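You operate a simulated robot arm through the tools that you are given. There is no shell and no other tool. Be economical: measure what you need, move in short steps, check, and stop when the job is done.

Carry out the task below with a simulated robot arm. There is one attempt and no reset: what you move stays moved.

TASK
Make room on the kitchen island top for the green glass. At the end: the green glass stands where the pink berry bottle (marked "BERRY DRINK") stood; the pink berry bottle is on the top of the cans box; the yellow peg stands where the pink bowl stood; the pink bowl is on the brown wooden board; whatever was shut is shut again. Leave all else as you found it, and nothing knocked over.
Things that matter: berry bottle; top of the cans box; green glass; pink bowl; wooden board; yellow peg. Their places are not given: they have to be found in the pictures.

It is judged by the outcome, as a careful person would: the job done as asked, and still so three seconds after it is handed in. It fails if anything else is knocked over, pushed out of place, dropped, spilled or broken.

THE ROBOT
A 6-joint arm with a two-finger parallel gripper, fixed in place. Base frame: the origin is at the foot of the arm, x ahead of it, y to its left, z up. Lengths are in cm, angles in rad, forces in N, time in s.
With the tool pointing down near the work surface it reaches from about 10 to 60 cm from the base axis. Its first joint turns from -1.152 to 1.152 rad. Payload 2.7 kg.
Tool frame: the origin (TCP) lies between the finger pads and is the grasp point; the fingertips stand 2.3 cm ahead of it; z points along the fingers, y is the line along which they close. The gripper opens to 9.4 cm. The fingers are 3.8 cm wide and 1 cm thick; the gripper's body (5.4 by 9.6 cm) begins 3.9 cm behind the TCP.
Orientation is that of the tool frame in the base frame, as a unit quaternion [w, x, y, z]. With the fingers straight down and closing along the base's y, the tool's x points along the base's -x, its y along +y and its z along -z.

THE INTERFACE
- The arm moves only by the tool apply_moves. Its argument "rows" is a list of rows, each a list of 7 numbers: the shift along the tool's x, y, z in cm, then the turn, a rotation vector about the tool's x, y, z in rad, then the opening, from 0 (shut) to 1 (fully open). In form: [[dx, dy, dz, wx, wy, wz, gripper], ...]. A call has 1 to 8 rows; each row shifts and turns the commanded pose from where the row before left it, along the tool's axes as they then stand. A row lasts 0.2 s, in which the tool goes at most 5 cm and 0.15 rad; a call with a longer step from one row to the next is refused whole, and so is a gripper value outside its range. A pose out of reach is approached as far as the arm can. The call stops where the force on the tool passes 40 N (or 10 N more than at its start, if that is more) or the arm is blocked; 0.2 s more then pass. The fingers move at their own pace (about 4.5 cm/s each) and stop on an object; they squeeze with about 34 N. The grip force told is the motor's: it shows also when the fingers shut on nothing. Time passes only in rows, and 0.2 s behind the last, so rows that do not move let the fingers close. It gives the time, the measured TCP pose, the force on the tool (base axes), the opening and the grip force at its end, in the units of the frame above (readings bear some noise), and new pictures: "views" is both (left out), scene, wrist or none.
- Cameras (640 x 400 px; columns grow to the right, rows downward): "scene" is fixed at [6.3, -41.75, 141.21]; the picture's right is [0.89, -0.46, 0.00], its down [-0.23, -0.43, -0.87] and it looks along [0.40, 0.77, -0.49] (base axes); focal length 338 px, centre (320, 200). "wrist" rides on the gripper at [-3.9, 0, -4.4] in the tool frame; the picture's right is [0.00, -1.00, 0.00], its down [0.97, 0.00, -0.24] and it looks along [0.24, 0.00, 0.97] (tool axes); focal length 218 px, centre (320, 200).
- pixel_to_xyz(camera, pixels): there is no depth. For up to 12 entries [column, row, z] of the newest picture of that camera ("zoom" is the newest enlarged one), the place [x, y] in the base frame at which the ray of that pixel passes the height z, good to about 0.2 cm. No time passes.
- inspect(camera, box): a new picture of the part [left, top, right, bottom] of that camera's present view, enlarged. No time passes.
- close_job(): hands the job in; it is judged then, once.

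Work in short steps. Measure before you move; look again where a grasp or a placing could have gone wrong, and mend it. You have 80 turns and 120 pictures in all, those below and enlarged ones among them. Open the gripper and draw the arm clear of the work before you hand the job in, unless the task says otherwise; then end with one line.

The tools are called after "Emit:" by a JSON object that holds its "fn" and its "kwargs". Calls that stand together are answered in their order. apply_moves: Moves the arm, as the interface text tells. Its arguments: {"type":"object","properties":{"rows":{"type":"array"},"views":{"type":"string","enum":["both","scene","wrist","none"]}},"required":["rows"]} The other tools are called the same way: pixel_to_xyz (camera, pixels) gives the place at which the rays of pixels pass given heights; inspect (camera, box) takes an enlarged picture of a part of a camera's view; close_job () hands the job in.

At the start:

```text
time_s: 0.0
ee_pos: [44.47, 18.95, 110.0]
tool_rot: [0.0, 0.0, 1.0, 0.0]
wrist_force: [0.3, -0.7, -0.7]
grip_width: 9.38
finger_force: 0.2
```

scene: 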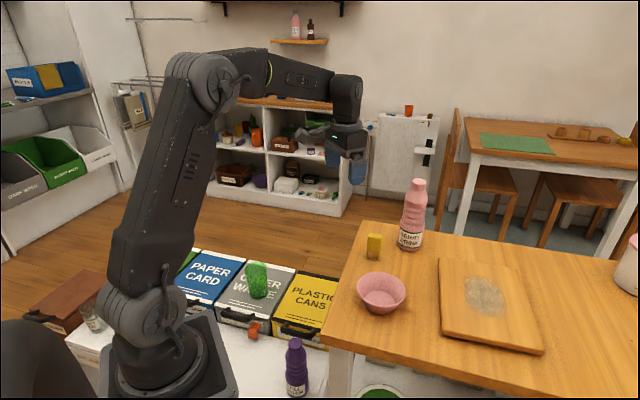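
wrist: 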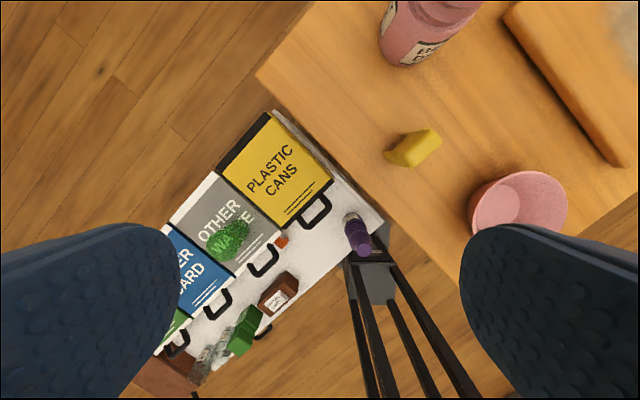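

I'll start by enlarging the relevant parts of both views.

Emit:
{"fn": "inspect", "kwargs": {"camera": "scene", "box": [320, 160, 560, 360]}}

Emit:
{"fn": "inspect", "kwargs": {"camera": "scene", "box": [160, 230, 360, 400]}}

Emit:
{"fn": "inspect", "kwargs": {"camera": "wrist", "box": [140, 100, 400, 400]}}

Emit:
{"fn": "pixel_to_xyz", "kwargs": {"camera": "scene", "pixels": [[407, 246, 59.3], [374, 258, 59.3], [381, 308, 59.3], [440, 258, 59.3], [446, 335, 59.3], [543, 352, 59.3], [520, 268, 59.3], [324, 343, 59.3], [363, 222, 59.3], [257, 295, 40], [257, 295, 59.3]]}}

Emit:
{"fn": "pixel_to_xyz", "kwargs": {"camera": "wrist", "pixels": [[414, 148, 59.3], [520, 200, 59.3], [430, 20, 59.3], [257, 77, 59.3], [505, 15, 59.3], [230, 240, 40], [276, 170, 40], [270, 112, 40], [220, 175, 40], [333, 182, 40], [285, 230, 40]]}}

```text
2.00 times, centred on (440, 260) of scene
```

zoom: 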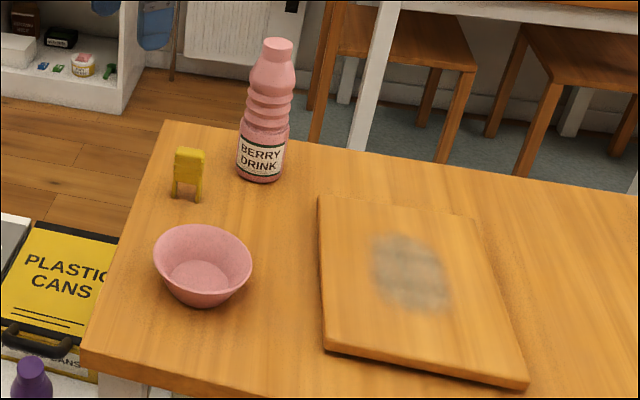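

```text
2.35 times, centred on (260, 315) of scene
```

zoom: 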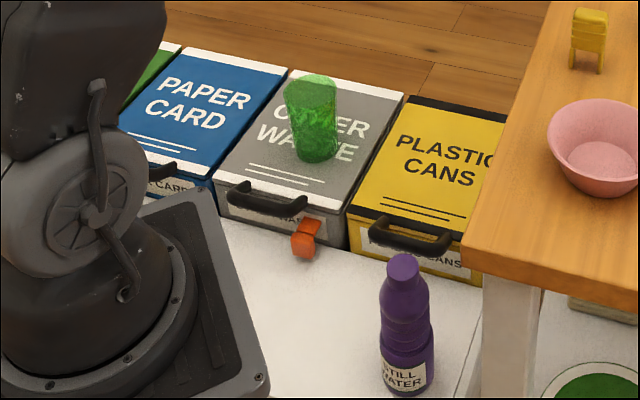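

```text
1.33 times, centred on (270, 250) of wrist
```

zoom: 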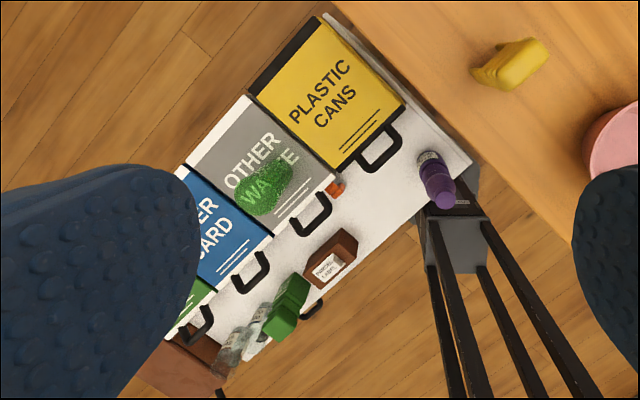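

```text
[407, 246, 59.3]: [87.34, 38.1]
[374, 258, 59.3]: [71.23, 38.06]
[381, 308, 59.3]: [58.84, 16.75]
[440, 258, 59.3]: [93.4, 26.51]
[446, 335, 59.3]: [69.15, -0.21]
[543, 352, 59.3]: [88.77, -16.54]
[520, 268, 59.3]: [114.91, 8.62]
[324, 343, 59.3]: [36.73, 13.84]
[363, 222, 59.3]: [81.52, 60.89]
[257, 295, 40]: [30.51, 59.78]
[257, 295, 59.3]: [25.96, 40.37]
```

```text
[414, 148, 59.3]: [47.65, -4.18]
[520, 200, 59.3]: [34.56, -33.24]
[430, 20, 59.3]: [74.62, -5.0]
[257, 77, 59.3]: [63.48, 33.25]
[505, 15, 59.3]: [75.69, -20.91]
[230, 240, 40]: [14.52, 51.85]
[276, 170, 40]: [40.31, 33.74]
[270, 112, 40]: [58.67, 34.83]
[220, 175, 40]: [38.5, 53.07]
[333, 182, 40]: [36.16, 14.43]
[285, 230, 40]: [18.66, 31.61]
```

Comparing the two cameras, the island top is near z ≈ 87.3 and the bins stand on the lower white surface. I'll re-measure at that height.

Emit:
{"fn": "pixel_to_xyz", "kwargs": {"camera": "scene", "pixels": [[409, 249, 87.3], [371, 258, 87.3], [378, 259, 87.3], [381, 312, 87.3], [440, 258, 87.3], [443, 335, 87.3], [543, 353, 87.3], [520, 268, 87.3], [358, 292, 92.5], [405, 292, 92.5], [419, 182, 107], [543, 352, 89.3]]}}

Emit:
{"fn": "pixel_to_xyz", "kwargs": {"camera": "wrist", "pixels": [[398, 163, 87.3], [425, 145, 92], [470, 210, 92.5], [567, 210, 92.5], [520, 172, 92.5], [410, 55, 87.3], [505, 15, 89.3], [612, 165, 89.3], [257, 77, 87.3], [414, 148, 90]]}}

Emit:
{"fn": "inspect", "kwargs": {"camera": "wrist", "box": [370, 0, 640, 240]}}

Emit:
{"fn": "pixel_to_xyz", "kwargs": {"camera": "wrist", "pixels": [[270, 112, 70], [220, 175, 70], [333, 182, 70], [285, 230, 70], [230, 240, 70], [270, 112, 59.3], [333, 182, 59.3]]}}

Emit:
{"fn": "pixel_to_xyz", "kwargs": {"camera": "scene", "pixels": [[294, 271, 70], [270, 321, 70], [294, 271, 59.3], [270, 321, 59.3], [264, 298, 70], [340, 280, 70], [305, 322, 70]]}}

```text
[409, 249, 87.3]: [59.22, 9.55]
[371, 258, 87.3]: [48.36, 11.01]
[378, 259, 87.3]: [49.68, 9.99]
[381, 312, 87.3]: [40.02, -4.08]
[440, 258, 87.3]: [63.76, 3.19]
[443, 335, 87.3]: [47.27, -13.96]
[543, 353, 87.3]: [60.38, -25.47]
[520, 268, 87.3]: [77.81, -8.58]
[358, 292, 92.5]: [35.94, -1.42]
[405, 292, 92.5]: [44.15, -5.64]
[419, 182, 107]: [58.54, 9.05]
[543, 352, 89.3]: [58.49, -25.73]
```

```text
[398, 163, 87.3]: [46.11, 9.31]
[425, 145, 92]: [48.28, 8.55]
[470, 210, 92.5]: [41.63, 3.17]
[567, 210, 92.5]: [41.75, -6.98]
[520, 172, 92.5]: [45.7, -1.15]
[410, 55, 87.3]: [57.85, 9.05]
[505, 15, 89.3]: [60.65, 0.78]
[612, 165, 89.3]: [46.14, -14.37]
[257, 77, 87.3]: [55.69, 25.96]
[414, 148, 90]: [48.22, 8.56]
```

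```text
1.67 times, centred on (505, 120) of wrist
```

zoom: 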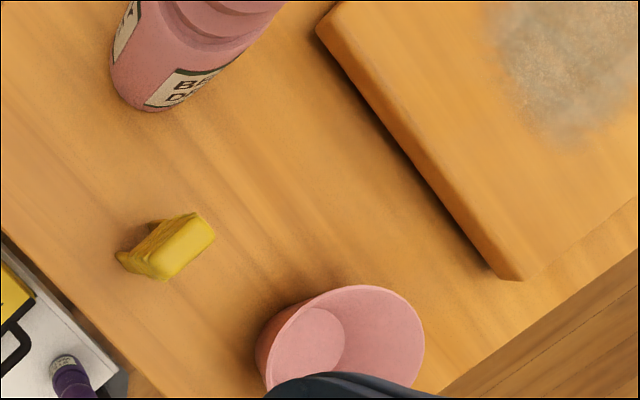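

```text
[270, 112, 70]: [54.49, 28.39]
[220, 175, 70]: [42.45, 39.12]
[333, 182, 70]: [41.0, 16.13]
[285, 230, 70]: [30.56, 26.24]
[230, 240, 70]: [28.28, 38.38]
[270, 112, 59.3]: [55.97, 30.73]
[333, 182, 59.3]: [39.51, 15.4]
```

```text
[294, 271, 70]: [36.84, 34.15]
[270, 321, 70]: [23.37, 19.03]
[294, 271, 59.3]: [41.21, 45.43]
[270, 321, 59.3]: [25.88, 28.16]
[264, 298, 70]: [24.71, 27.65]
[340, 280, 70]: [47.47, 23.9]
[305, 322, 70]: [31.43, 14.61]
```

The bin tops sit at z ≈ 59.3. The bottle is around (60.4, 11.9) with its cap near z ≈ 106. I'll raise the tool and move toward it to test the reach.

Emit:
{"fn": "apply_moves", "kwargs": {"rows": [[0, 0, -4, 0, 0, 0, 1], [-4, -2, -2, 0, 0, 0, 1], [-4, -2, 0, 0, 0, 0, 1], [-4, -1.5, 0, 0, 0, 0, 1], [-3.5, -1.5, 0, 0, 0, 0, 1], [0, 0, 0, 0, 0, 0, 1]]}}

```text
time_s: 1.4
ee_pos: [56.81, 12.16, 115.35]
tool_rot: [0.001, 0.0, 1.0, 0.0]
wrist_force: [-0.4, 1.1, -0.6]
grip_width: 9.41
finger_force: 0.1
out of reach, approached as far as the arm can: row 5
```

scene: 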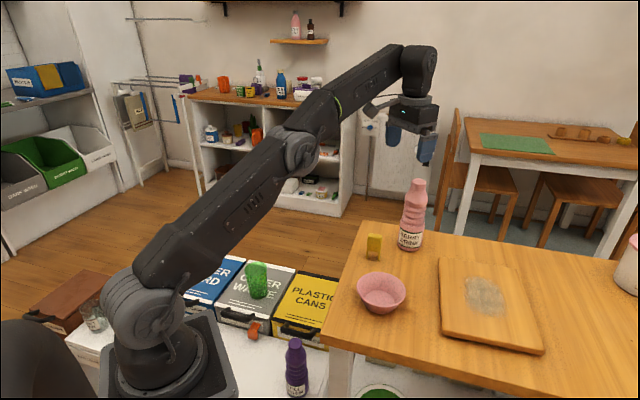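
wrist: 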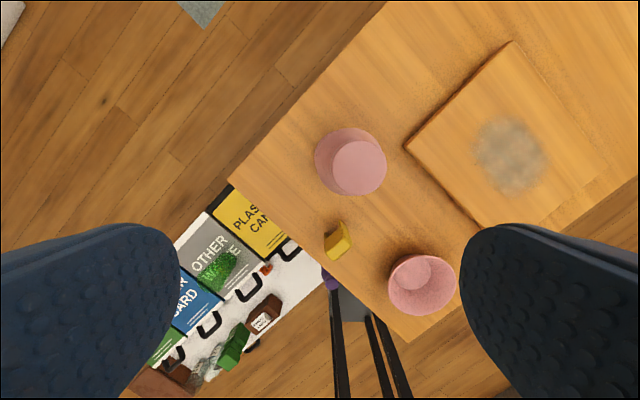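

The wrist camera now looks down on the bottle: cap at about (360,167), base edge near (318,150). I'll measure these along with the bowl, peg and board.

Emit:
{"fn": "pixel_to_xyz", "kwargs": {"camera": "wrist", "pixels": [[360, 167, 106], [360, 167, 104], [386, 167, 106], [334, 167, 106], [315, 155, 92], [344, 190, 87.3], [389, 285, 92.5], [456, 285, 92.5], [425, 254, 92.5], [415, 316, 92.5], [414, 272, 88], [338, 240, 90]]}}

Emit:
{"fn": "inspect", "kwargs": {"camera": "wrist", "box": [300, 110, 470, 330]}}

Emit:
{"fn": "inspect", "kwargs": {"camera": "scene", "box": [340, 160, 440, 330]}}

Emit:
{"fn": "pixel_to_xyz", "kwargs": {"camera": "wrist", "pixels": [[512, 41, 89.3], [404, 147, 89.3], [620, 148, 89.3], [508, 158, 89.3]]}}

```text
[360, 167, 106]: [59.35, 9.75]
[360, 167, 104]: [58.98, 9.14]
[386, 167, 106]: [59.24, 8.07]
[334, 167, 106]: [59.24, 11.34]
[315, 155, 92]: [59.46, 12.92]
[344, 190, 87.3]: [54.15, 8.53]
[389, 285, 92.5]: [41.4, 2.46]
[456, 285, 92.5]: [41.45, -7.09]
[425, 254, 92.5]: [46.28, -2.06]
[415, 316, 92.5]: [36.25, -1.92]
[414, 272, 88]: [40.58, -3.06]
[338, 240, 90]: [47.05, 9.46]
```

```text
1.82 times, centred on (385, 220) of wrist
```

zoom: 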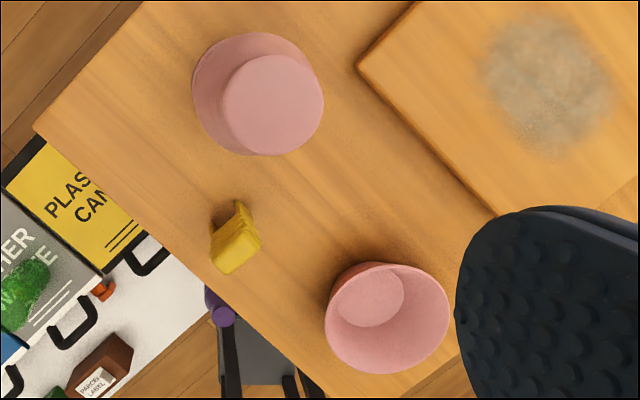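

```text
2.35 times, centred on (390, 245) of scene
```

zoom: 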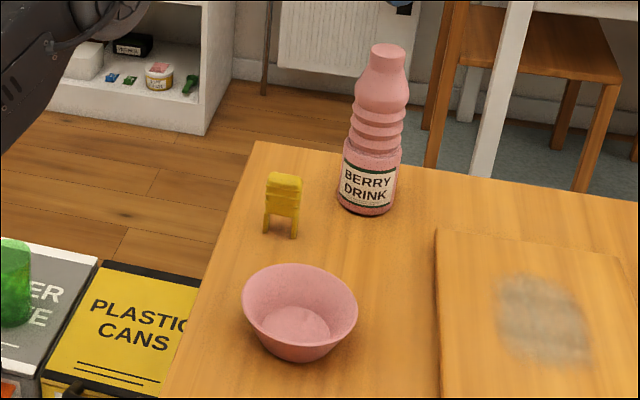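

```text
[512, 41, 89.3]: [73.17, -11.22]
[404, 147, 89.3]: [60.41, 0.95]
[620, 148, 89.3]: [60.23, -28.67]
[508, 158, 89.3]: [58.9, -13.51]
```

The two views agree: the cap is at (59.45, 9.9) with its top at z ≈ 106.4. I'll come down to z ≈ 110 and centre over it.

Emit:
{"fn": "apply_moves", "kwargs": {"rows": [[0, 0, 3, 0, 0, 0, 1], [0, 0, 2.5, 0, 0, 0, 1], [-1.3, -1.1, 0, 0, 0, 0, 1], [-1.3, -1.1, 0, 0, 0, 0, 1], [0, 0, 0, 0, 0, 0, 1]]}}

```text
time_s: 2.6
ee_pos: [59.43, 9.89, 109.73]
tool_rot: [0.0, 0.0, 1.0, 0.0]
wrist_force: [0.5, 1.0, 0.1]
grip_width: 9.38
finger_force: 0.0
```

scene: 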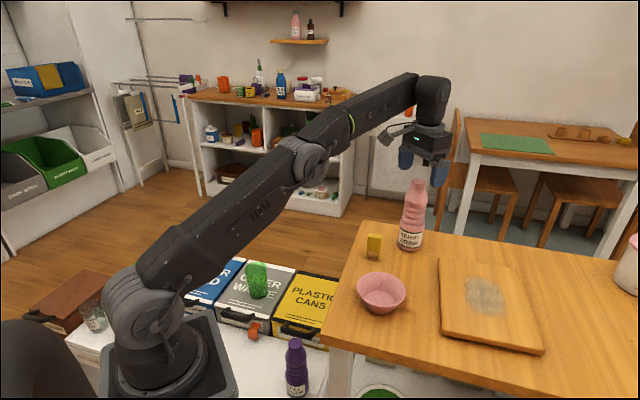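
wrist: 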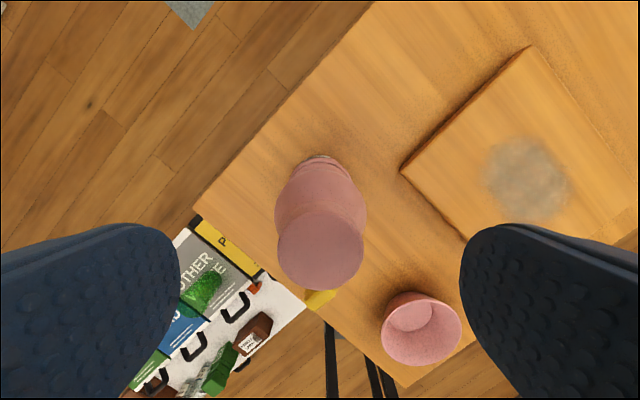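

The cap is centred at (320,250), which matches the expected position. I'll descend 3.7 and close on the cap.

Emit:
{"fn": "apply_moves", "kwargs": {"rows": [[0, 0, 2, 0, 0, 0, 1], [0, 0, 1.8, 0, 0, 0, 1], [0, 0, 0, 0, 0, 0, 0.2], [0, 0, 0, 0, 0, 0, 0], [0, 0, 0, 0, 0, 0, 0], [0, 0, 0, 0, 0, 0, 0], [0, 0, 0, 0, 0, 0, 0]]}}

```text
time_s: 4.2
ee_pos: [59.61, 9.97, 106.04]
tool_rot: [0.0, 0.0, 1.0, 0.0]
wrist_force: [-0.6, 0.5, -0.2]
grip_width: 4.0
finger_force: 34.0
```

scene: 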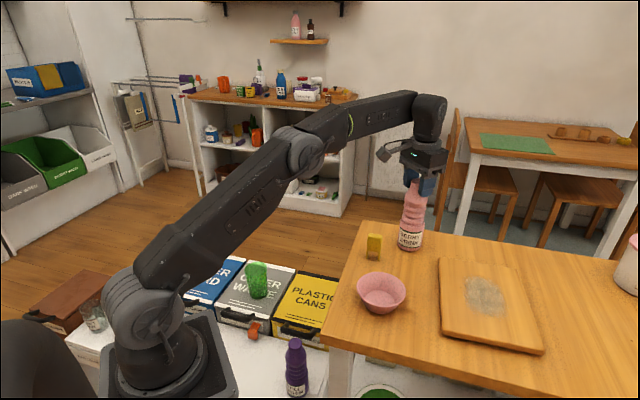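
wrist: 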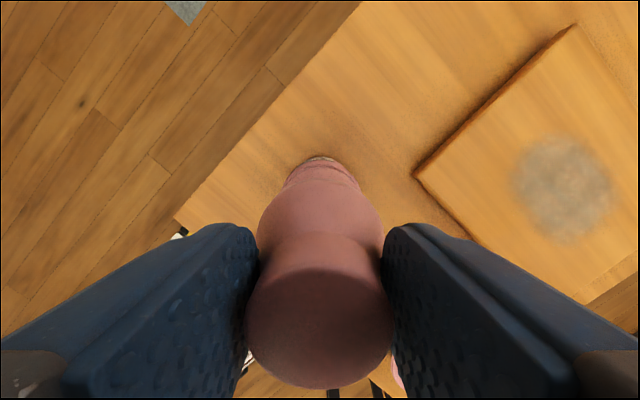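

The grip holds (4.0 cm, 34 N). I'll lift straight up and take the bottle left off the island toward the cans box.

Emit:
{"fn": "apply_moves", "kwargs": {"rows": [[0, 0, -1.5, 0, 0, 0, 0], [0, 0, -2, 0, 0, 0, 0], [1.5, 1.6, -1.5, 0, 0, 0, 0], [2.6, 2.8, -1, 0, 0, 0, 0], [2.7, 2.9, 0, 0, 0, 0, 0], [2.7, 2.9, 0, 0, 0, 0, 0], [2.7, 2.9, 0, 0, 0, 0, 0], [2.7, 2.9, 0, 0, 0, 0, 0]]}}

```text
time_s: 6.0
ee_pos: [44.5, 25.96, 111.99]
tool_rot: [-0.001, 0.0, 1.0, 0.001]
wrist_force: [-0.7, 0.9, -0.6]
grip_width: 0.02
finger_force: 34.6
```

scene: 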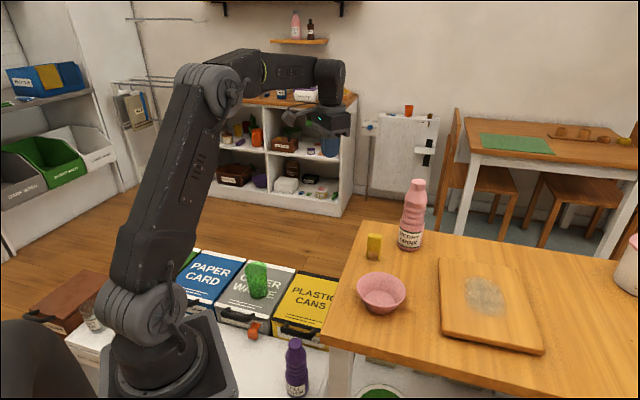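
wrist: 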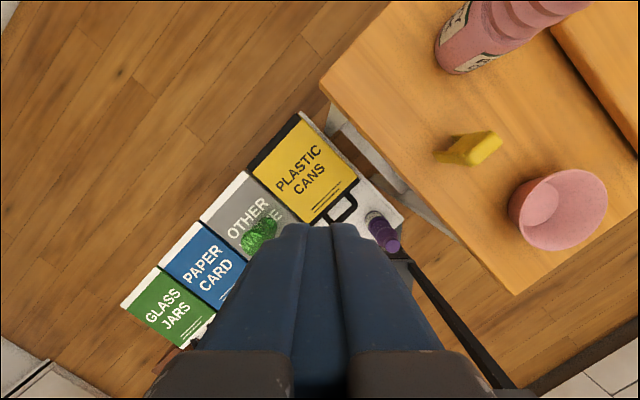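

The cap slipped out, but the bottle is still standing in its place. Its body will need a side grip, so I'll do the bowl and peg first to clear that approach. Now moving over the bowl to look.

Emit:
{"fn": "apply_moves", "kwargs": {"rows": [[0.5, -4.2, 0, 0, 0, 0, 0.3], [0.5, -4.2, 0, 0, 0, 0, 0.4], [0.5, -4.2, 0, 0, 0, 0, 0.4], [0.5, -4.2, 1, 0, 0, 0, 0.4], [0.5, -4.2, 2, 0, 0, 0, 0.4], [0.5, -4.2, 2, 0, 0, 0, 0.4], [0.5, -3, 2, 0, 0, 0, 0.4], [0, 0, 0, 0, 0, 0, 0.4]], "views": "wrist"}}

```text
time_s: 7.8
ee_pos: [40.89, -2.18, 105.03]
tool_rot: [0.0, 0.0, 1.0, -0.001]
wrist_force: [-0.2, -0.2, 0.2]
grip_width: 3.77
finger_force: 0.0
```

wrist: 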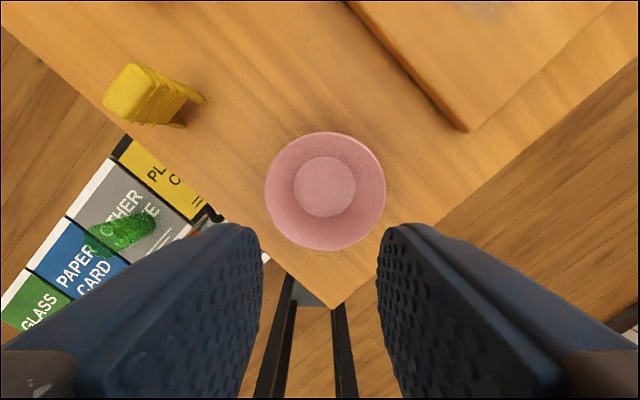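

Emit:
{"fn": "pixel_to_xyz", "kwargs": {"camera": "wrist", "pixels": [[265, 190, 91.6], [386, 190, 91.6], [325, 132, 91.6], [325, 251, 91.6], [325, 187, 88], [294, 187, 88], [356, 187, 88], [183, 124, 87.3], [203, 101, 87.3], [131, 62, 92], [103, 101, 92], [145, 122, 92]]}}

Emit:
{"fn": "inspect", "kwargs": {"camera": "wrist", "box": [90, 40, 410, 260]}}

```text
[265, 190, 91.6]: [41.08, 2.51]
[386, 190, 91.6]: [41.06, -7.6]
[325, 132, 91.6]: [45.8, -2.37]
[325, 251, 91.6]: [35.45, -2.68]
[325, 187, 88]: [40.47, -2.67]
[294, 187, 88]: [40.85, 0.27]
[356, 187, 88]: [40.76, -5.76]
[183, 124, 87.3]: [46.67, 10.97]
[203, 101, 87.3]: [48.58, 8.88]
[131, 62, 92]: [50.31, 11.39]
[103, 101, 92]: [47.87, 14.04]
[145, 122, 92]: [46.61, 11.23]
```

```text
1.82 times, centred on (250, 150) of wrist
```

zoom: 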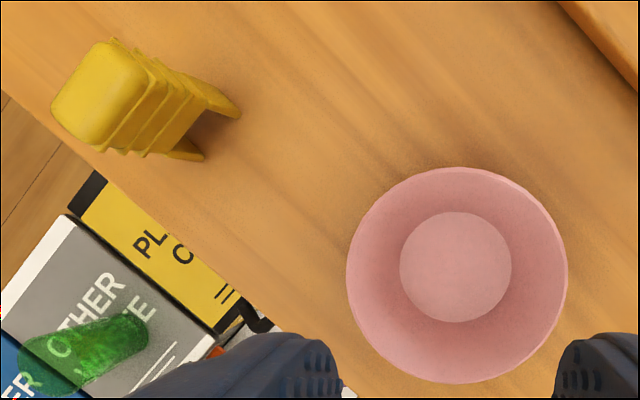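

Bowl centre is ≈ (40.65, −2.6), rim radius ≈ 5, rim z ≈ 91.7. I'll pinch its +y wall with the fingers tilted 0.4 rad so they follow the slope, starting with the pre-approach pose.

Emit:
{"fn": "apply_moves", "kwargs": {"rows": [[0.24, 3.2, 1.5, 0, 0, 0, 0.4], [0, 3.13, 1.5, 0, 0, 0, 0.4], [0, 0, 0, 0.14, 0, 0, 0.4], [0, 0, 0, 0.13, 0, 0, 0.4], [0, 0, 0, 0.13, 0, 0, 0.4], [0, 1.25, 2.9, 0, 0, 0, 0.4], [0, 1.2, 2.9, 0, 0, 0, 0.4], [0, 0, 0, 0, 0, 0, 0.4]]}}

```text
time_s: 9.6
ee_pos: [40.93, 4.38, 95.56]
tool_rot: [0.0, 0.0, 0.98, -0.199]
wrist_force: [-0.4, -1.2, 0.8]
grip_width: 3.76
finger_force: 0.0
```

scene: 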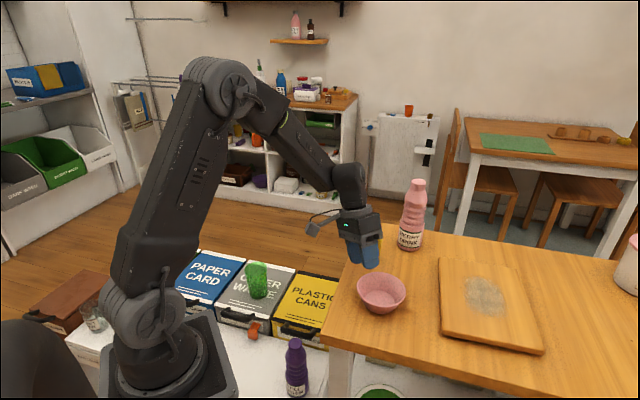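
wrist: 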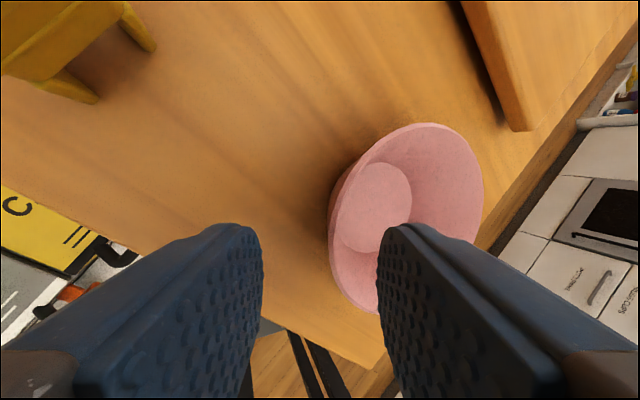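

The wall lies slightly right of the finger mid-plane (cols 328–345 against 320). I'll shift 0.5 that way, advance along the wall and close.

Emit:
{"fn": "apply_moves", "kwargs": {"rows": [[0.2, -0.5, 1.7, 0, 0, 0, 0.4], [0, 0, 1.7, 0, 0, 0, 0.4], [0, 0, 1.4, 0, 0, 0, 0.4], [0, 0, 0, 0, 0, 0, 0.1], [0, 0, 0, 0, 0, 0, 0], [0, 0, 0, 0, 0, 0, 0], [0, 0, 0, 0, 0, 0, 0]]}}

```text
time_s: 11.2
ee_pos: [40.53, 1.87, 91.24]
tool_rot: [0.0, 0.0, 0.98, -0.199]
wrist_force: [-1.4, -1.0, 3.5]
grip_width: 1.41
finger_force: 34.1
```

scene: 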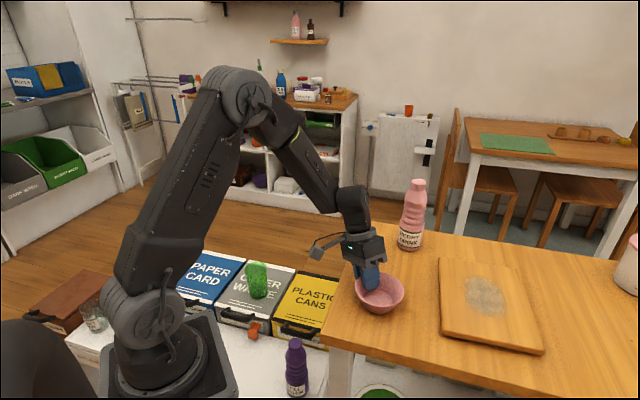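
wrist: 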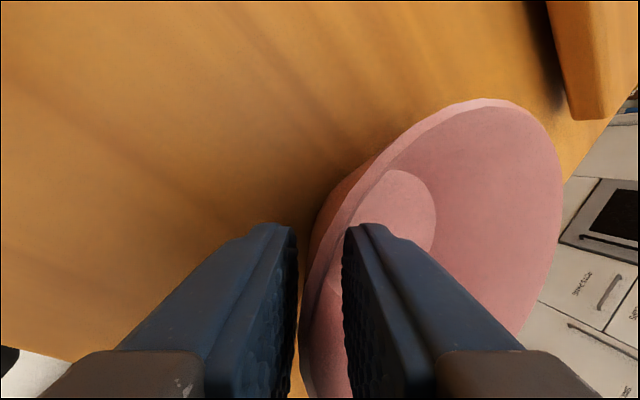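

The wall is pinched (1.41 cm). A small vertical lift will show whether it holds.

Emit:
{"fn": "apply_moves", "kwargs": {"rows": [[0, -0.39, -0.92, 0, 0, 0, 0], [0, -0.39, -0.92, 0, 0, 0, 0], [0, -0.39, -0.92, 0, 0, 0, 0], [0, -0.39, -0.92, 0, 0, 0, 0], [0, 0, 0, 0, 0, 0, 0]]}}

```text
time_s: 12.4
ee_pos: [40.51, 1.86, 95.22]
tool_rot: [0.0, 0.0, 0.98, -0.198]
wrist_force: [0.3, 0.7, -0.6]
grip_width: 1.38
finger_force: 33.9
```

scene: 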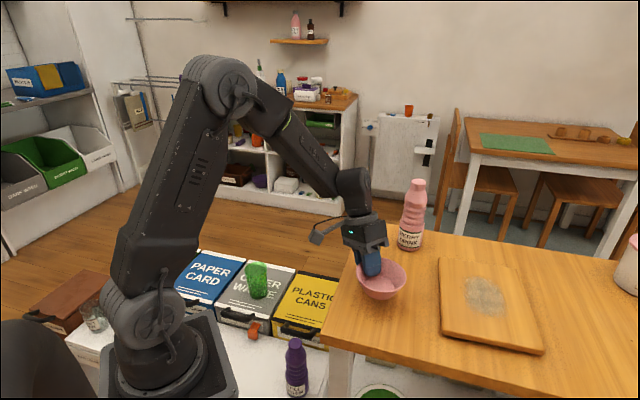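
wrist: 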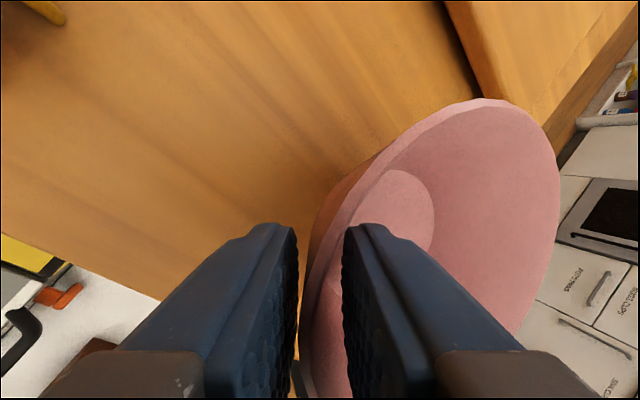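

The bowl is held level. I'll raise it 2 more and carry it over the board at about (56, −13.5).

Emit:
{"fn": "apply_moves", "kwargs": {"rows": [[0, -0.78, -1.84, 0, 0, 0, 0], [-3.08, -2.01, 0.85, 0, 0, 0, 0], [-3.08, -2.01, 0.85, 0, 0, 0, 0], [-3.08, -2.01, 0.85, 0, 0, 0, 0], [-3.08, -2.01, 0.85, 0, 0, 0, 0], [-3.08, -2.01, 0.85, 0, 0, 0, 0], [0, 0, 0, 0, 0, 0, 0]]}}

Emit:
{"fn": "inspect", "kwargs": {"camera": "scene", "box": [400, 220, 560, 370]}}

```text
time_s: 14.0
ee_pos: [55.93, -9.26, 97.38]
tool_rot: [0.0, 0.001, 0.98, -0.2]
wrist_force: [0.1, 0.8, -0.4]
grip_width: 1.39
finger_force: 33.6
```

scene: 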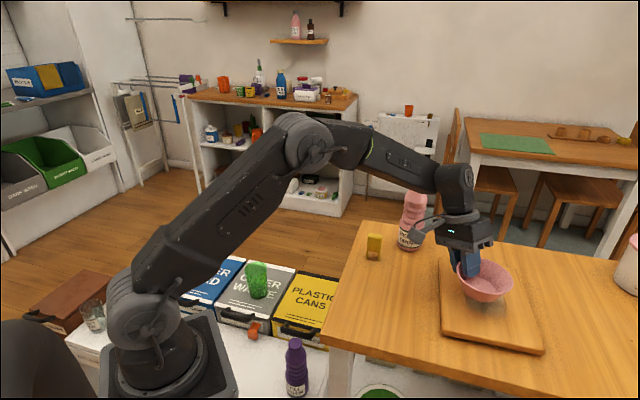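
wrist: 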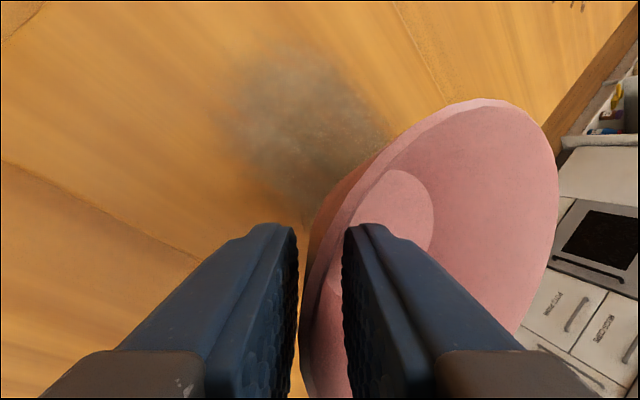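

```text
2.67 times, centred on (480, 295) of scene
```

zoom: 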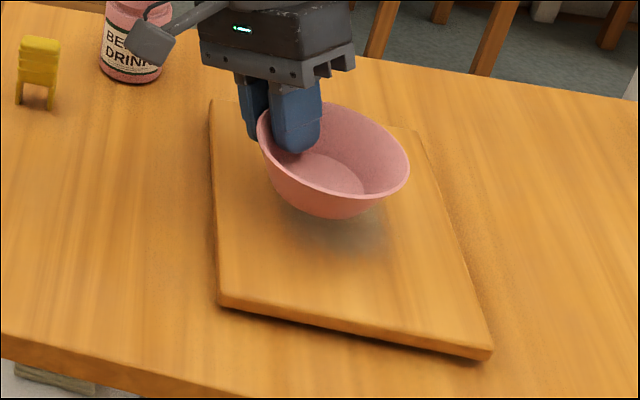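

The bowl is over the board with its base near z ≈ 93.4. I'll lower it in steps and watch the force.

Emit:
{"fn": "apply_moves", "kwargs": {"rows": [[0, 0.47, 1.1, 0, 0, 0, 0], [0, 0.47, 1.1, 0, 0, 0, 0], [0, 0.39, 0.92, 0, 0, 0, 0], [0, 0, 0, 0, 0, 0, 0]], "views": "scene"}}

Emit:
{"fn": "inspect", "kwargs": {"camera": "scene", "box": [430, 240, 560, 360]}}

```text
time_s: 15.0
ee_pos: [55.94, -9.27, 94.05]
tool_rot: [0.0, 0.0, 0.98, -0.199]
wrist_force: [-0.3, 1.0, -0.7]
grip_width: 1.39
finger_force: 34.6
```

scene: 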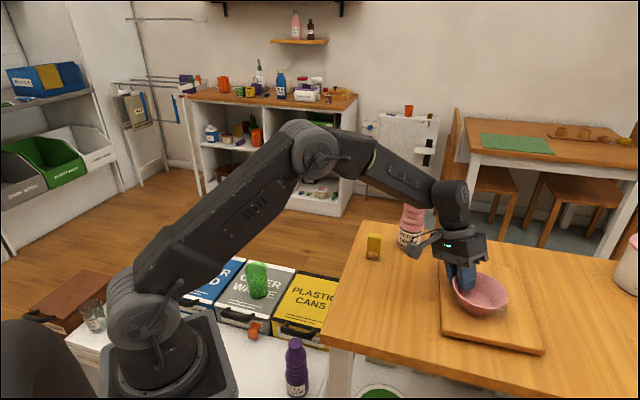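

```text
3.33 times, centred on (495, 300) of scene
```

zoom: 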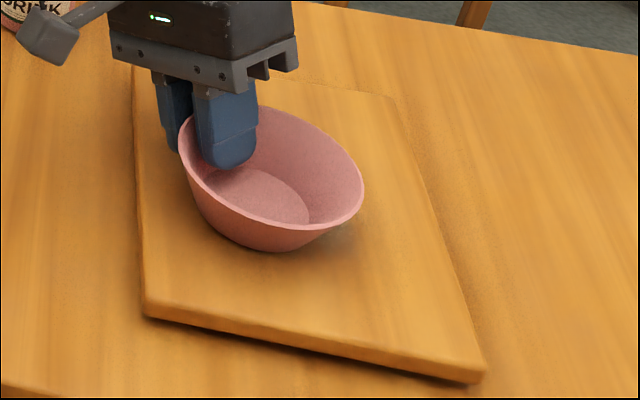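

Emit:
{"fn": "apply_moves", "kwargs": {"rows": [[0, 0.12, 0.28, 0, 0, 0, 0], [0, 0.12, 0.28, 0, 0, 0, 0], [0, 0, 0, 0, 0, 0, 0]], "views": "none"}}

```text
time_s: 15.8
ee_pos: [55.96, -9.15, 93.76]
tool_rot: [0.003, -0.001, 0.98, -0.198]
wrist_force: [-4.0, 3.9, 26.0]
grip_width: 1.39
finger_force: 34.1
```

Contact made (26 N). I'll back off slightly to unload and open a little to release.

Emit:
{"fn": "apply_moves", "kwargs": {"rows": [[0, -0.08, -0.2, 0, 0, 0, 0], [0, 0, 0, 0, 0, 0, 0], [0, 0, 0, 0, 0, 0, 0.3], [0, 0, 0, 0, 0, 0, 0.3], [0, 0, 0, 0, 0, 0, 0.3]]}}

Emit:
{"fn": "inspect", "kwargs": {"camera": "scene", "box": [430, 240, 560, 360]}}

```text
time_s: 17.0
ee_pos: [56.0, -8.99, 93.59]
tool_rot: [-0.001, 0.0, 0.98, -0.198]
wrist_force: [0.5, 0.4, 0.3]
grip_width: 2.8
finger_force: 0.1
```

scene: 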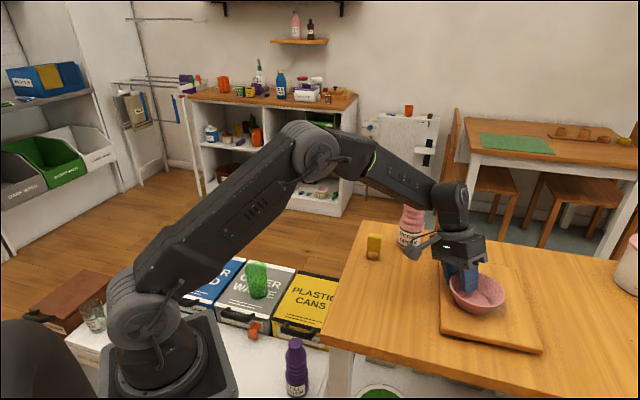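
wrist: 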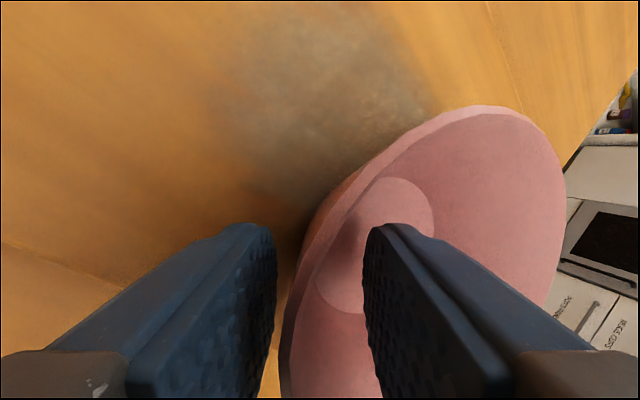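

```text
3.33 times, centred on (495, 300) of scene
```

zoom: 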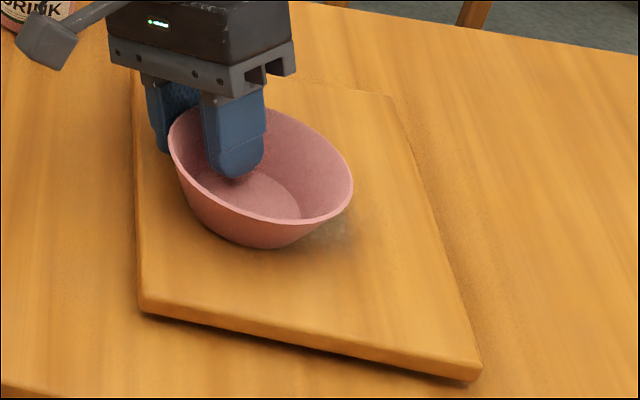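

Released. The board may have shifted a couple of mm, so I'll check that later. I'm backing out along the tool axis.

Emit:
{"fn": "apply_moves", "kwargs": {"rows": [[0, 0, -1.2, 0, 0, 0, 0.3], [0, 0, -2, 0, 0, 0, 0.3], [0, 0, -3, 0, 0, 0, 0.4], [0, 0, -3, 0, 0, 0, 0.4], [2, 0, 0, -0.13, 0, 0, 0.4], [2, 0, -1.5, -0.13, 0, 0, 0.4], [2, 0, -1.5, -0.138, 0, 0, 0.4], [0, 0, 0, 0, 0, 0, 0.4]]}}

Emit:
{"fn": "inspect", "kwargs": {"camera": "scene", "box": [430, 240, 560, 360]}}

```text
time_s: 18.8
ee_pos: [49.95, -5.01, 105.15]
tool_rot: [0.0, 0.0, 1.0, 0.0]
wrist_force: [-0.1, 0.0, 0.8]
grip_width: 3.77
finger_force: 0.0
```

scene: 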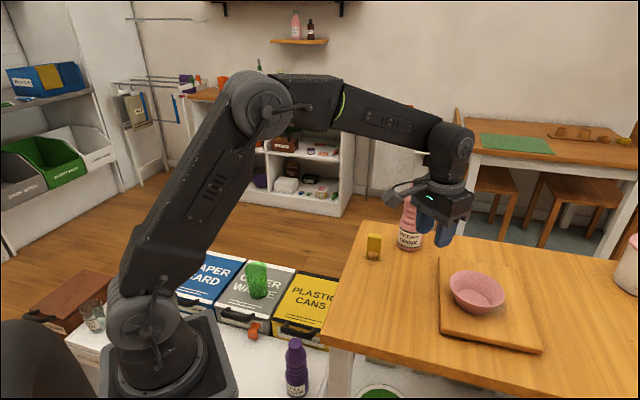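
wrist: 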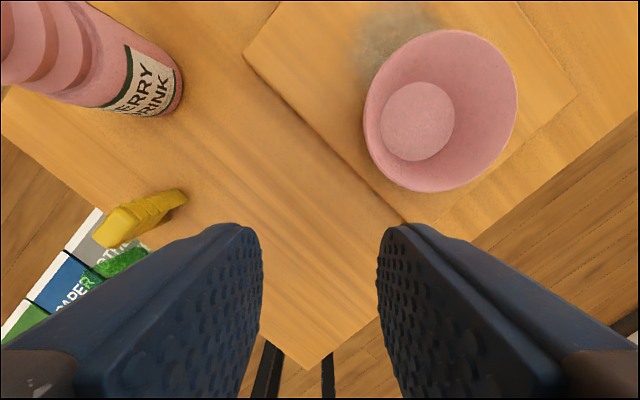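

```text
3.33 times, centred on (495, 300) of scene
```

zoom: 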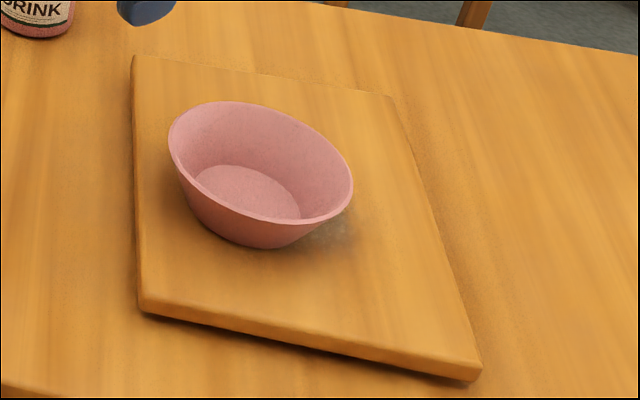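

The bowl sits flat on the board. Next is the peg: I'll move to hover over it and measure.

Emit:
{"fn": "apply_moves", "kwargs": {"rows": [[2, 3, 0, 0, 0, 0, 0.6], [1, 4, 0, 0, 0, 0, 0.6], [1, 4, 0, 0, 0, 0, 0.6], [0.5, 4.2, 0, 0, 0, 0, 0.6], [0, 0, 1, 0, 0, 0, 0.6], [0, 0, 0, 0, 0, 0, 0.6]]}}

Emit:
{"fn": "inspect", "kwargs": {"camera": "wrist", "box": [220, 100, 420, 260]}}

Emit:
{"fn": "inspect", "kwargs": {"camera": "scene", "box": [350, 220, 400, 270]}}

```text
time_s: 20.2
ee_pos: [45.58, 10.29, 104.25]
tool_rot: [0.0, -0.001, 1.0, -0.001]
wrist_force: [-0.9, 0.8, -0.4]
grip_width: 5.64
finger_force: 0.2
```

scene: 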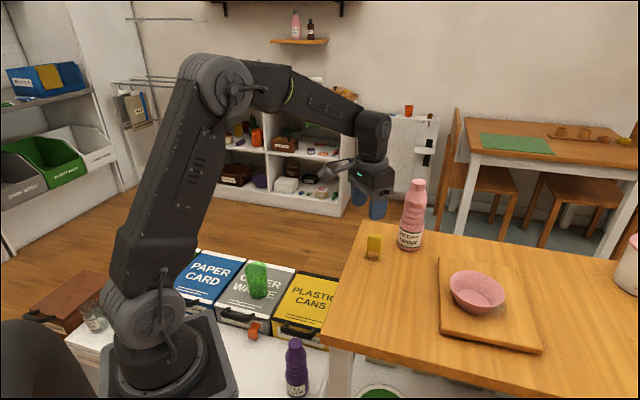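
wrist: 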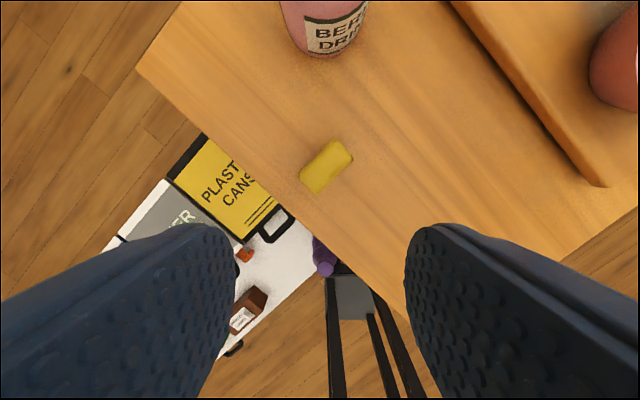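

```text
2.50 times, centred on (320, 180) of wrist
```

zoom: 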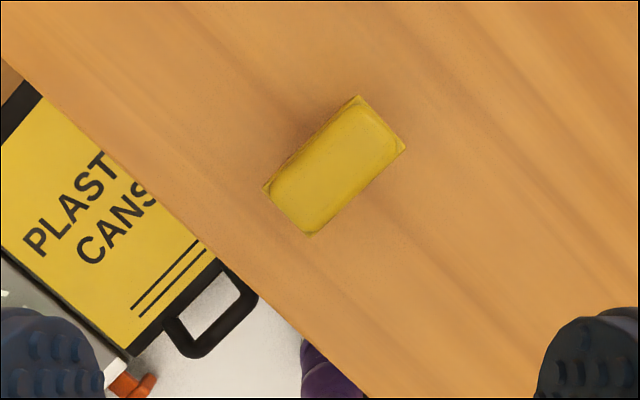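

```text
8.00 times, centred on (375, 245) of scene
```

zoom: 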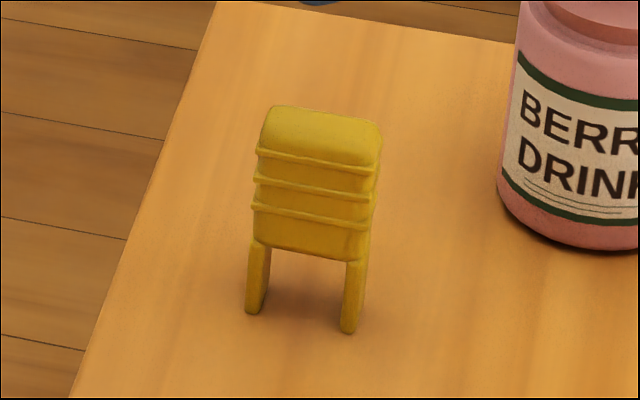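

Emit:
{"fn": "pixel_to_xyz", "kwargs": {"camera": "wrist", "pixels": [[325.4, 167, 93], [325.4, 167, 94], [325.4, 167, 92]]}}

Emit:
{"fn": "pixel_to_xyz", "kwargs": {"camera": "scene", "pixels": [[375, 235.5, 93], [375, 235.5, 94], [375, 235.5, 92], [366, 258, 87.3], [378.5, 260.5, 87.3]]}}

```text
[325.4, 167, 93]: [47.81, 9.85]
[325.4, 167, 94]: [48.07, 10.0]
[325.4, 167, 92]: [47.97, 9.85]
```

```text
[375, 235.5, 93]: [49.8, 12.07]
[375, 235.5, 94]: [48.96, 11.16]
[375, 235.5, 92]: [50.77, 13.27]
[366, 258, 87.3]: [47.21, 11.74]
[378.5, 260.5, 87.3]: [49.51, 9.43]
```

Peg: top z ≈ 95, centre ≈ (48.05, 10.1), long axis at −45°. I'll turn the tool 0.785 to close across its thin side and centre above it.

Emit:
{"fn": "apply_moves", "kwargs": {"rows": [[-1.25, -0.1, 0, 0, 0, 0.131, 0.5], [-1.15, 0, 0, 0, 0, 0.131, 0.5], [0, 0, 0, 0, 0, 0.131, 0.5], [0, 0, 0, 0, 0, 0.131, 0.5], [0, 0, 0, 0, 0, 0.131, 0.5], [0, 0, 0, 0, 0, 0.13, 0.5], [0, 0, 3, 0, 0, 0, 0.5], [0, 0, 0, 0, 0, 0, 0.5]]}}

```text
time_s: 22.0
ee_pos: [47.77, 10.03, 100.98]
tool_rot: [0.0, 0.383, 0.924, -0.001]
wrist_force: [0.1, -0.6, 0.0]
grip_width: 4.73
finger_force: 0.0
```

scene: 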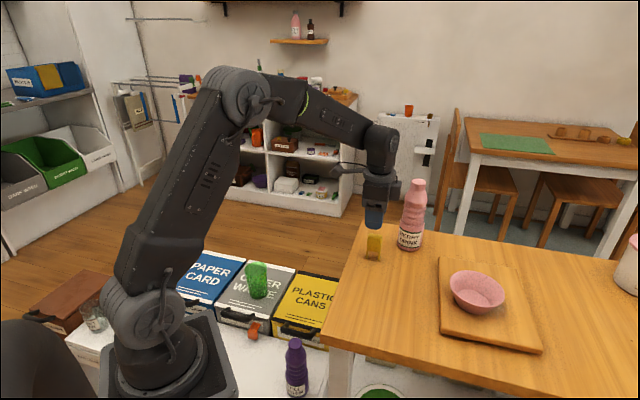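
wrist: 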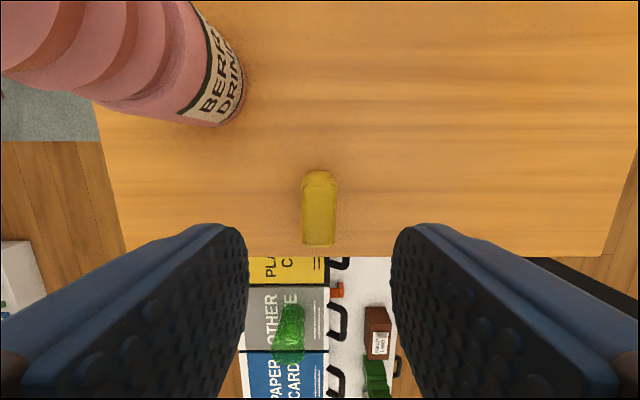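

The peg is aligned at col 319. I'll shift 0.5 forward, descend to z ≈ 93.2 and grip.

Emit:
{"fn": "apply_moves", "kwargs": {"rows": [[-0.5, 0, 2, 0, 0, 0, 0.5], [0, 0, 3, 0, 0, 0, 0.5], [0, 0, 2.8, 0, 0, 0, 0.5], [0, 0, 0, 0, 0, 0, 0], [0, 0, 0, 0, 0, 0, 0], [0, 0, 0, 0, 0, 0, 0], [0, 0, 0, 0, 0, 0, 0]], "views": "wrist"}}

```text
time_s: 23.6
ee_pos: [48.17, 9.65, 93.22]
tool_rot: [0.001, 0.382, 0.924, -0.001]
wrist_force: [-0.6, -1.2, -0.2]
grip_width: 1.7
finger_force: 34.2
```

wrist: 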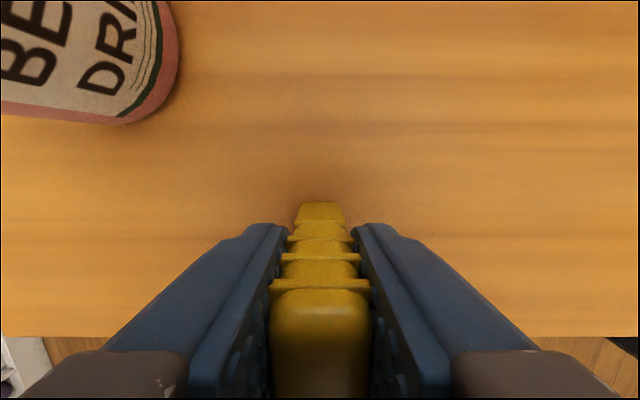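

Gripped (1.7 cm). I'll lift, carry it to the bowl's former spot (40.65, −2.65), and lower to just above the surface.

Emit:
{"fn": "apply_moves", "kwargs": {"rows": [[0, 0, -1.5, 0, 0, 0, 0], [0, 0, -1.5, 0, 0, 0, 0], [-0.85, -3.5, 0, 0, 0, 0, 0], [-0.85, -3.5, 0, 0, 0, 0, 0], [-0.85, -3.5, 0, 0, 0, 0, 0], [-0.85, -3.5, 0, 0, 0, 0, 0], [0, 0, 1.5, 0, 0, 0, 0], [0, 0, 1, 0, 0, 0, 0]]}}

Emit:
{"fn": "inspect", "kwargs": {"camera": "scene", "box": [350, 260, 430, 330]}}

```text
time_s: 25.4
ee_pos: [40.6, -2.71, 93.9]
tool_rot: [0.001, 0.383, 0.924, 0.0]
wrist_force: [0.0, -0.4, 0.8]
grip_width: 1.69
finger_force: 33.9
```

scene: 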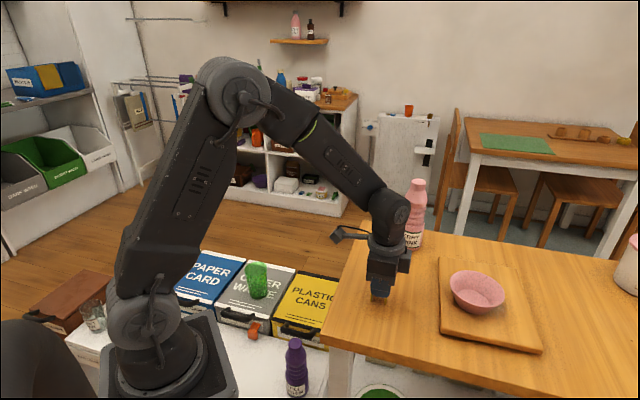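
wrist: 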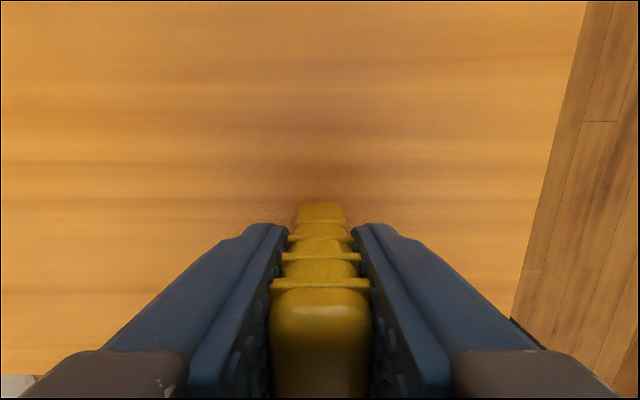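

```text
5.71 times, centred on (390, 295) of scene
```

zoom: 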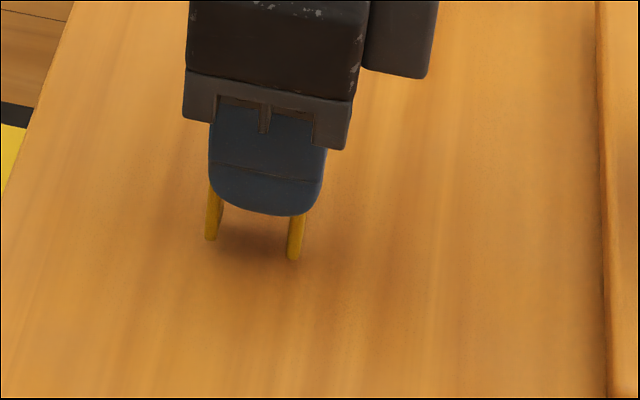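

Emit:
{"fn": "apply_moves", "kwargs": {"rows": [[0, 0, 0.4, 0, 0, 0, 0], [0, 0, 0.25, 0, 0, 0, 0], [0, 0, 0, 0, 0, 0, 0]], "views": "none"}}

```text
time_s: 26.2
ee_pos: [40.71, -2.7, 93.12]
tool_rot: [0.001, 0.383, 0.924, 0.0]
wrist_force: [-2.5, -1.1, 11.9]
grip_width: 1.69
finger_force: 33.6
```

Light contact (12 N): the feet are down. I'll unload a hair, open gently and retract.

Emit:
{"fn": "apply_moves", "kwargs": {"rows": [[0, 0, -0.1, 0, 0, 0, 0], [0, 0, 0, 0, 0, 0, 0.4], [0, 0, 0, 0, 0, 0, 0.5], [0, 0, -2, 0, 0, 0, 0.5], [0, 0, -4, 0, 0, 0, 0.5], [0, 0, -4, 0, 0, 0, 0.5], [0, 0, 0, 0, 0, 0, 0.5]]}}

Emit:
{"fn": "inspect", "kwargs": {"camera": "scene", "box": [350, 220, 430, 330]}}

```text
time_s: 27.8
ee_pos: [40.76, -2.58, 103.27]
tool_rot: [0.001, 0.382, 0.924, -0.001]
wrist_force: [-0.1, -0.9, -1.4]
grip_width: 4.74
finger_force: 0.0
```

scene: 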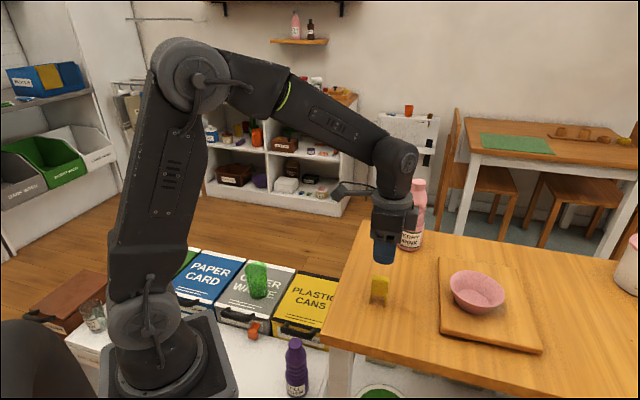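
wrist: 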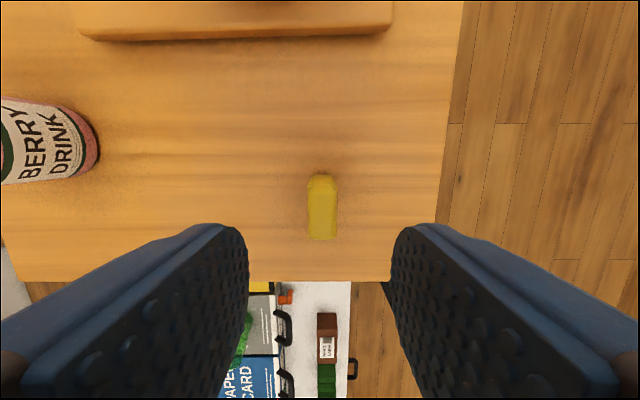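

```text
3.64 times, centred on (390, 275) of scene
```

zoom: 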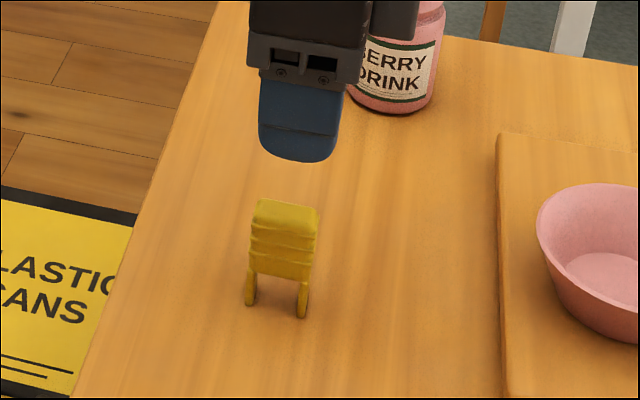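

The peg stands on the bowl's old spot. Before choosing the side-grip orientation for the bottle, I want to see the bracket sticking out of the wrist.

Emit:
{"fn": "inspect", "kwargs": {"camera": "scene", "box": [310, 120, 450, 280]}}

Emit:
{"fn": "pixel_to_xyz", "kwargs": {"camera": "scene", "pixels": [[335, 193, 110], [295, 345, 65], [297, 390, 47], [300, 334, 62], [345, 340, 47], [252, 328, 50]]}}

```text
2.50 times, centred on (380, 200) of scene
```

zoom: 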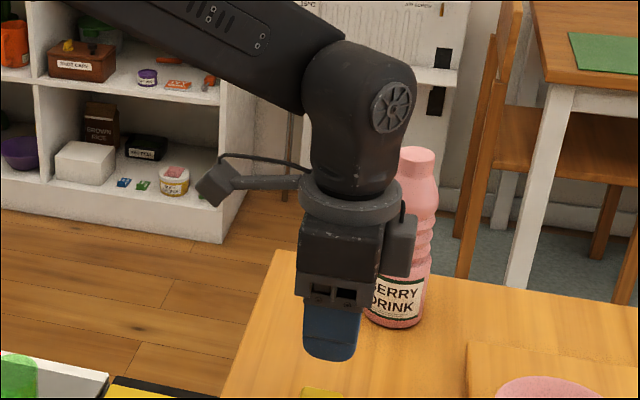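

```text
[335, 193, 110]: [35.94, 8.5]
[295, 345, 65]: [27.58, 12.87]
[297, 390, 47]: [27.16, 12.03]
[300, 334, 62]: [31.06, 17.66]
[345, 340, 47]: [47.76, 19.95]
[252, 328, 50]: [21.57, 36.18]
```

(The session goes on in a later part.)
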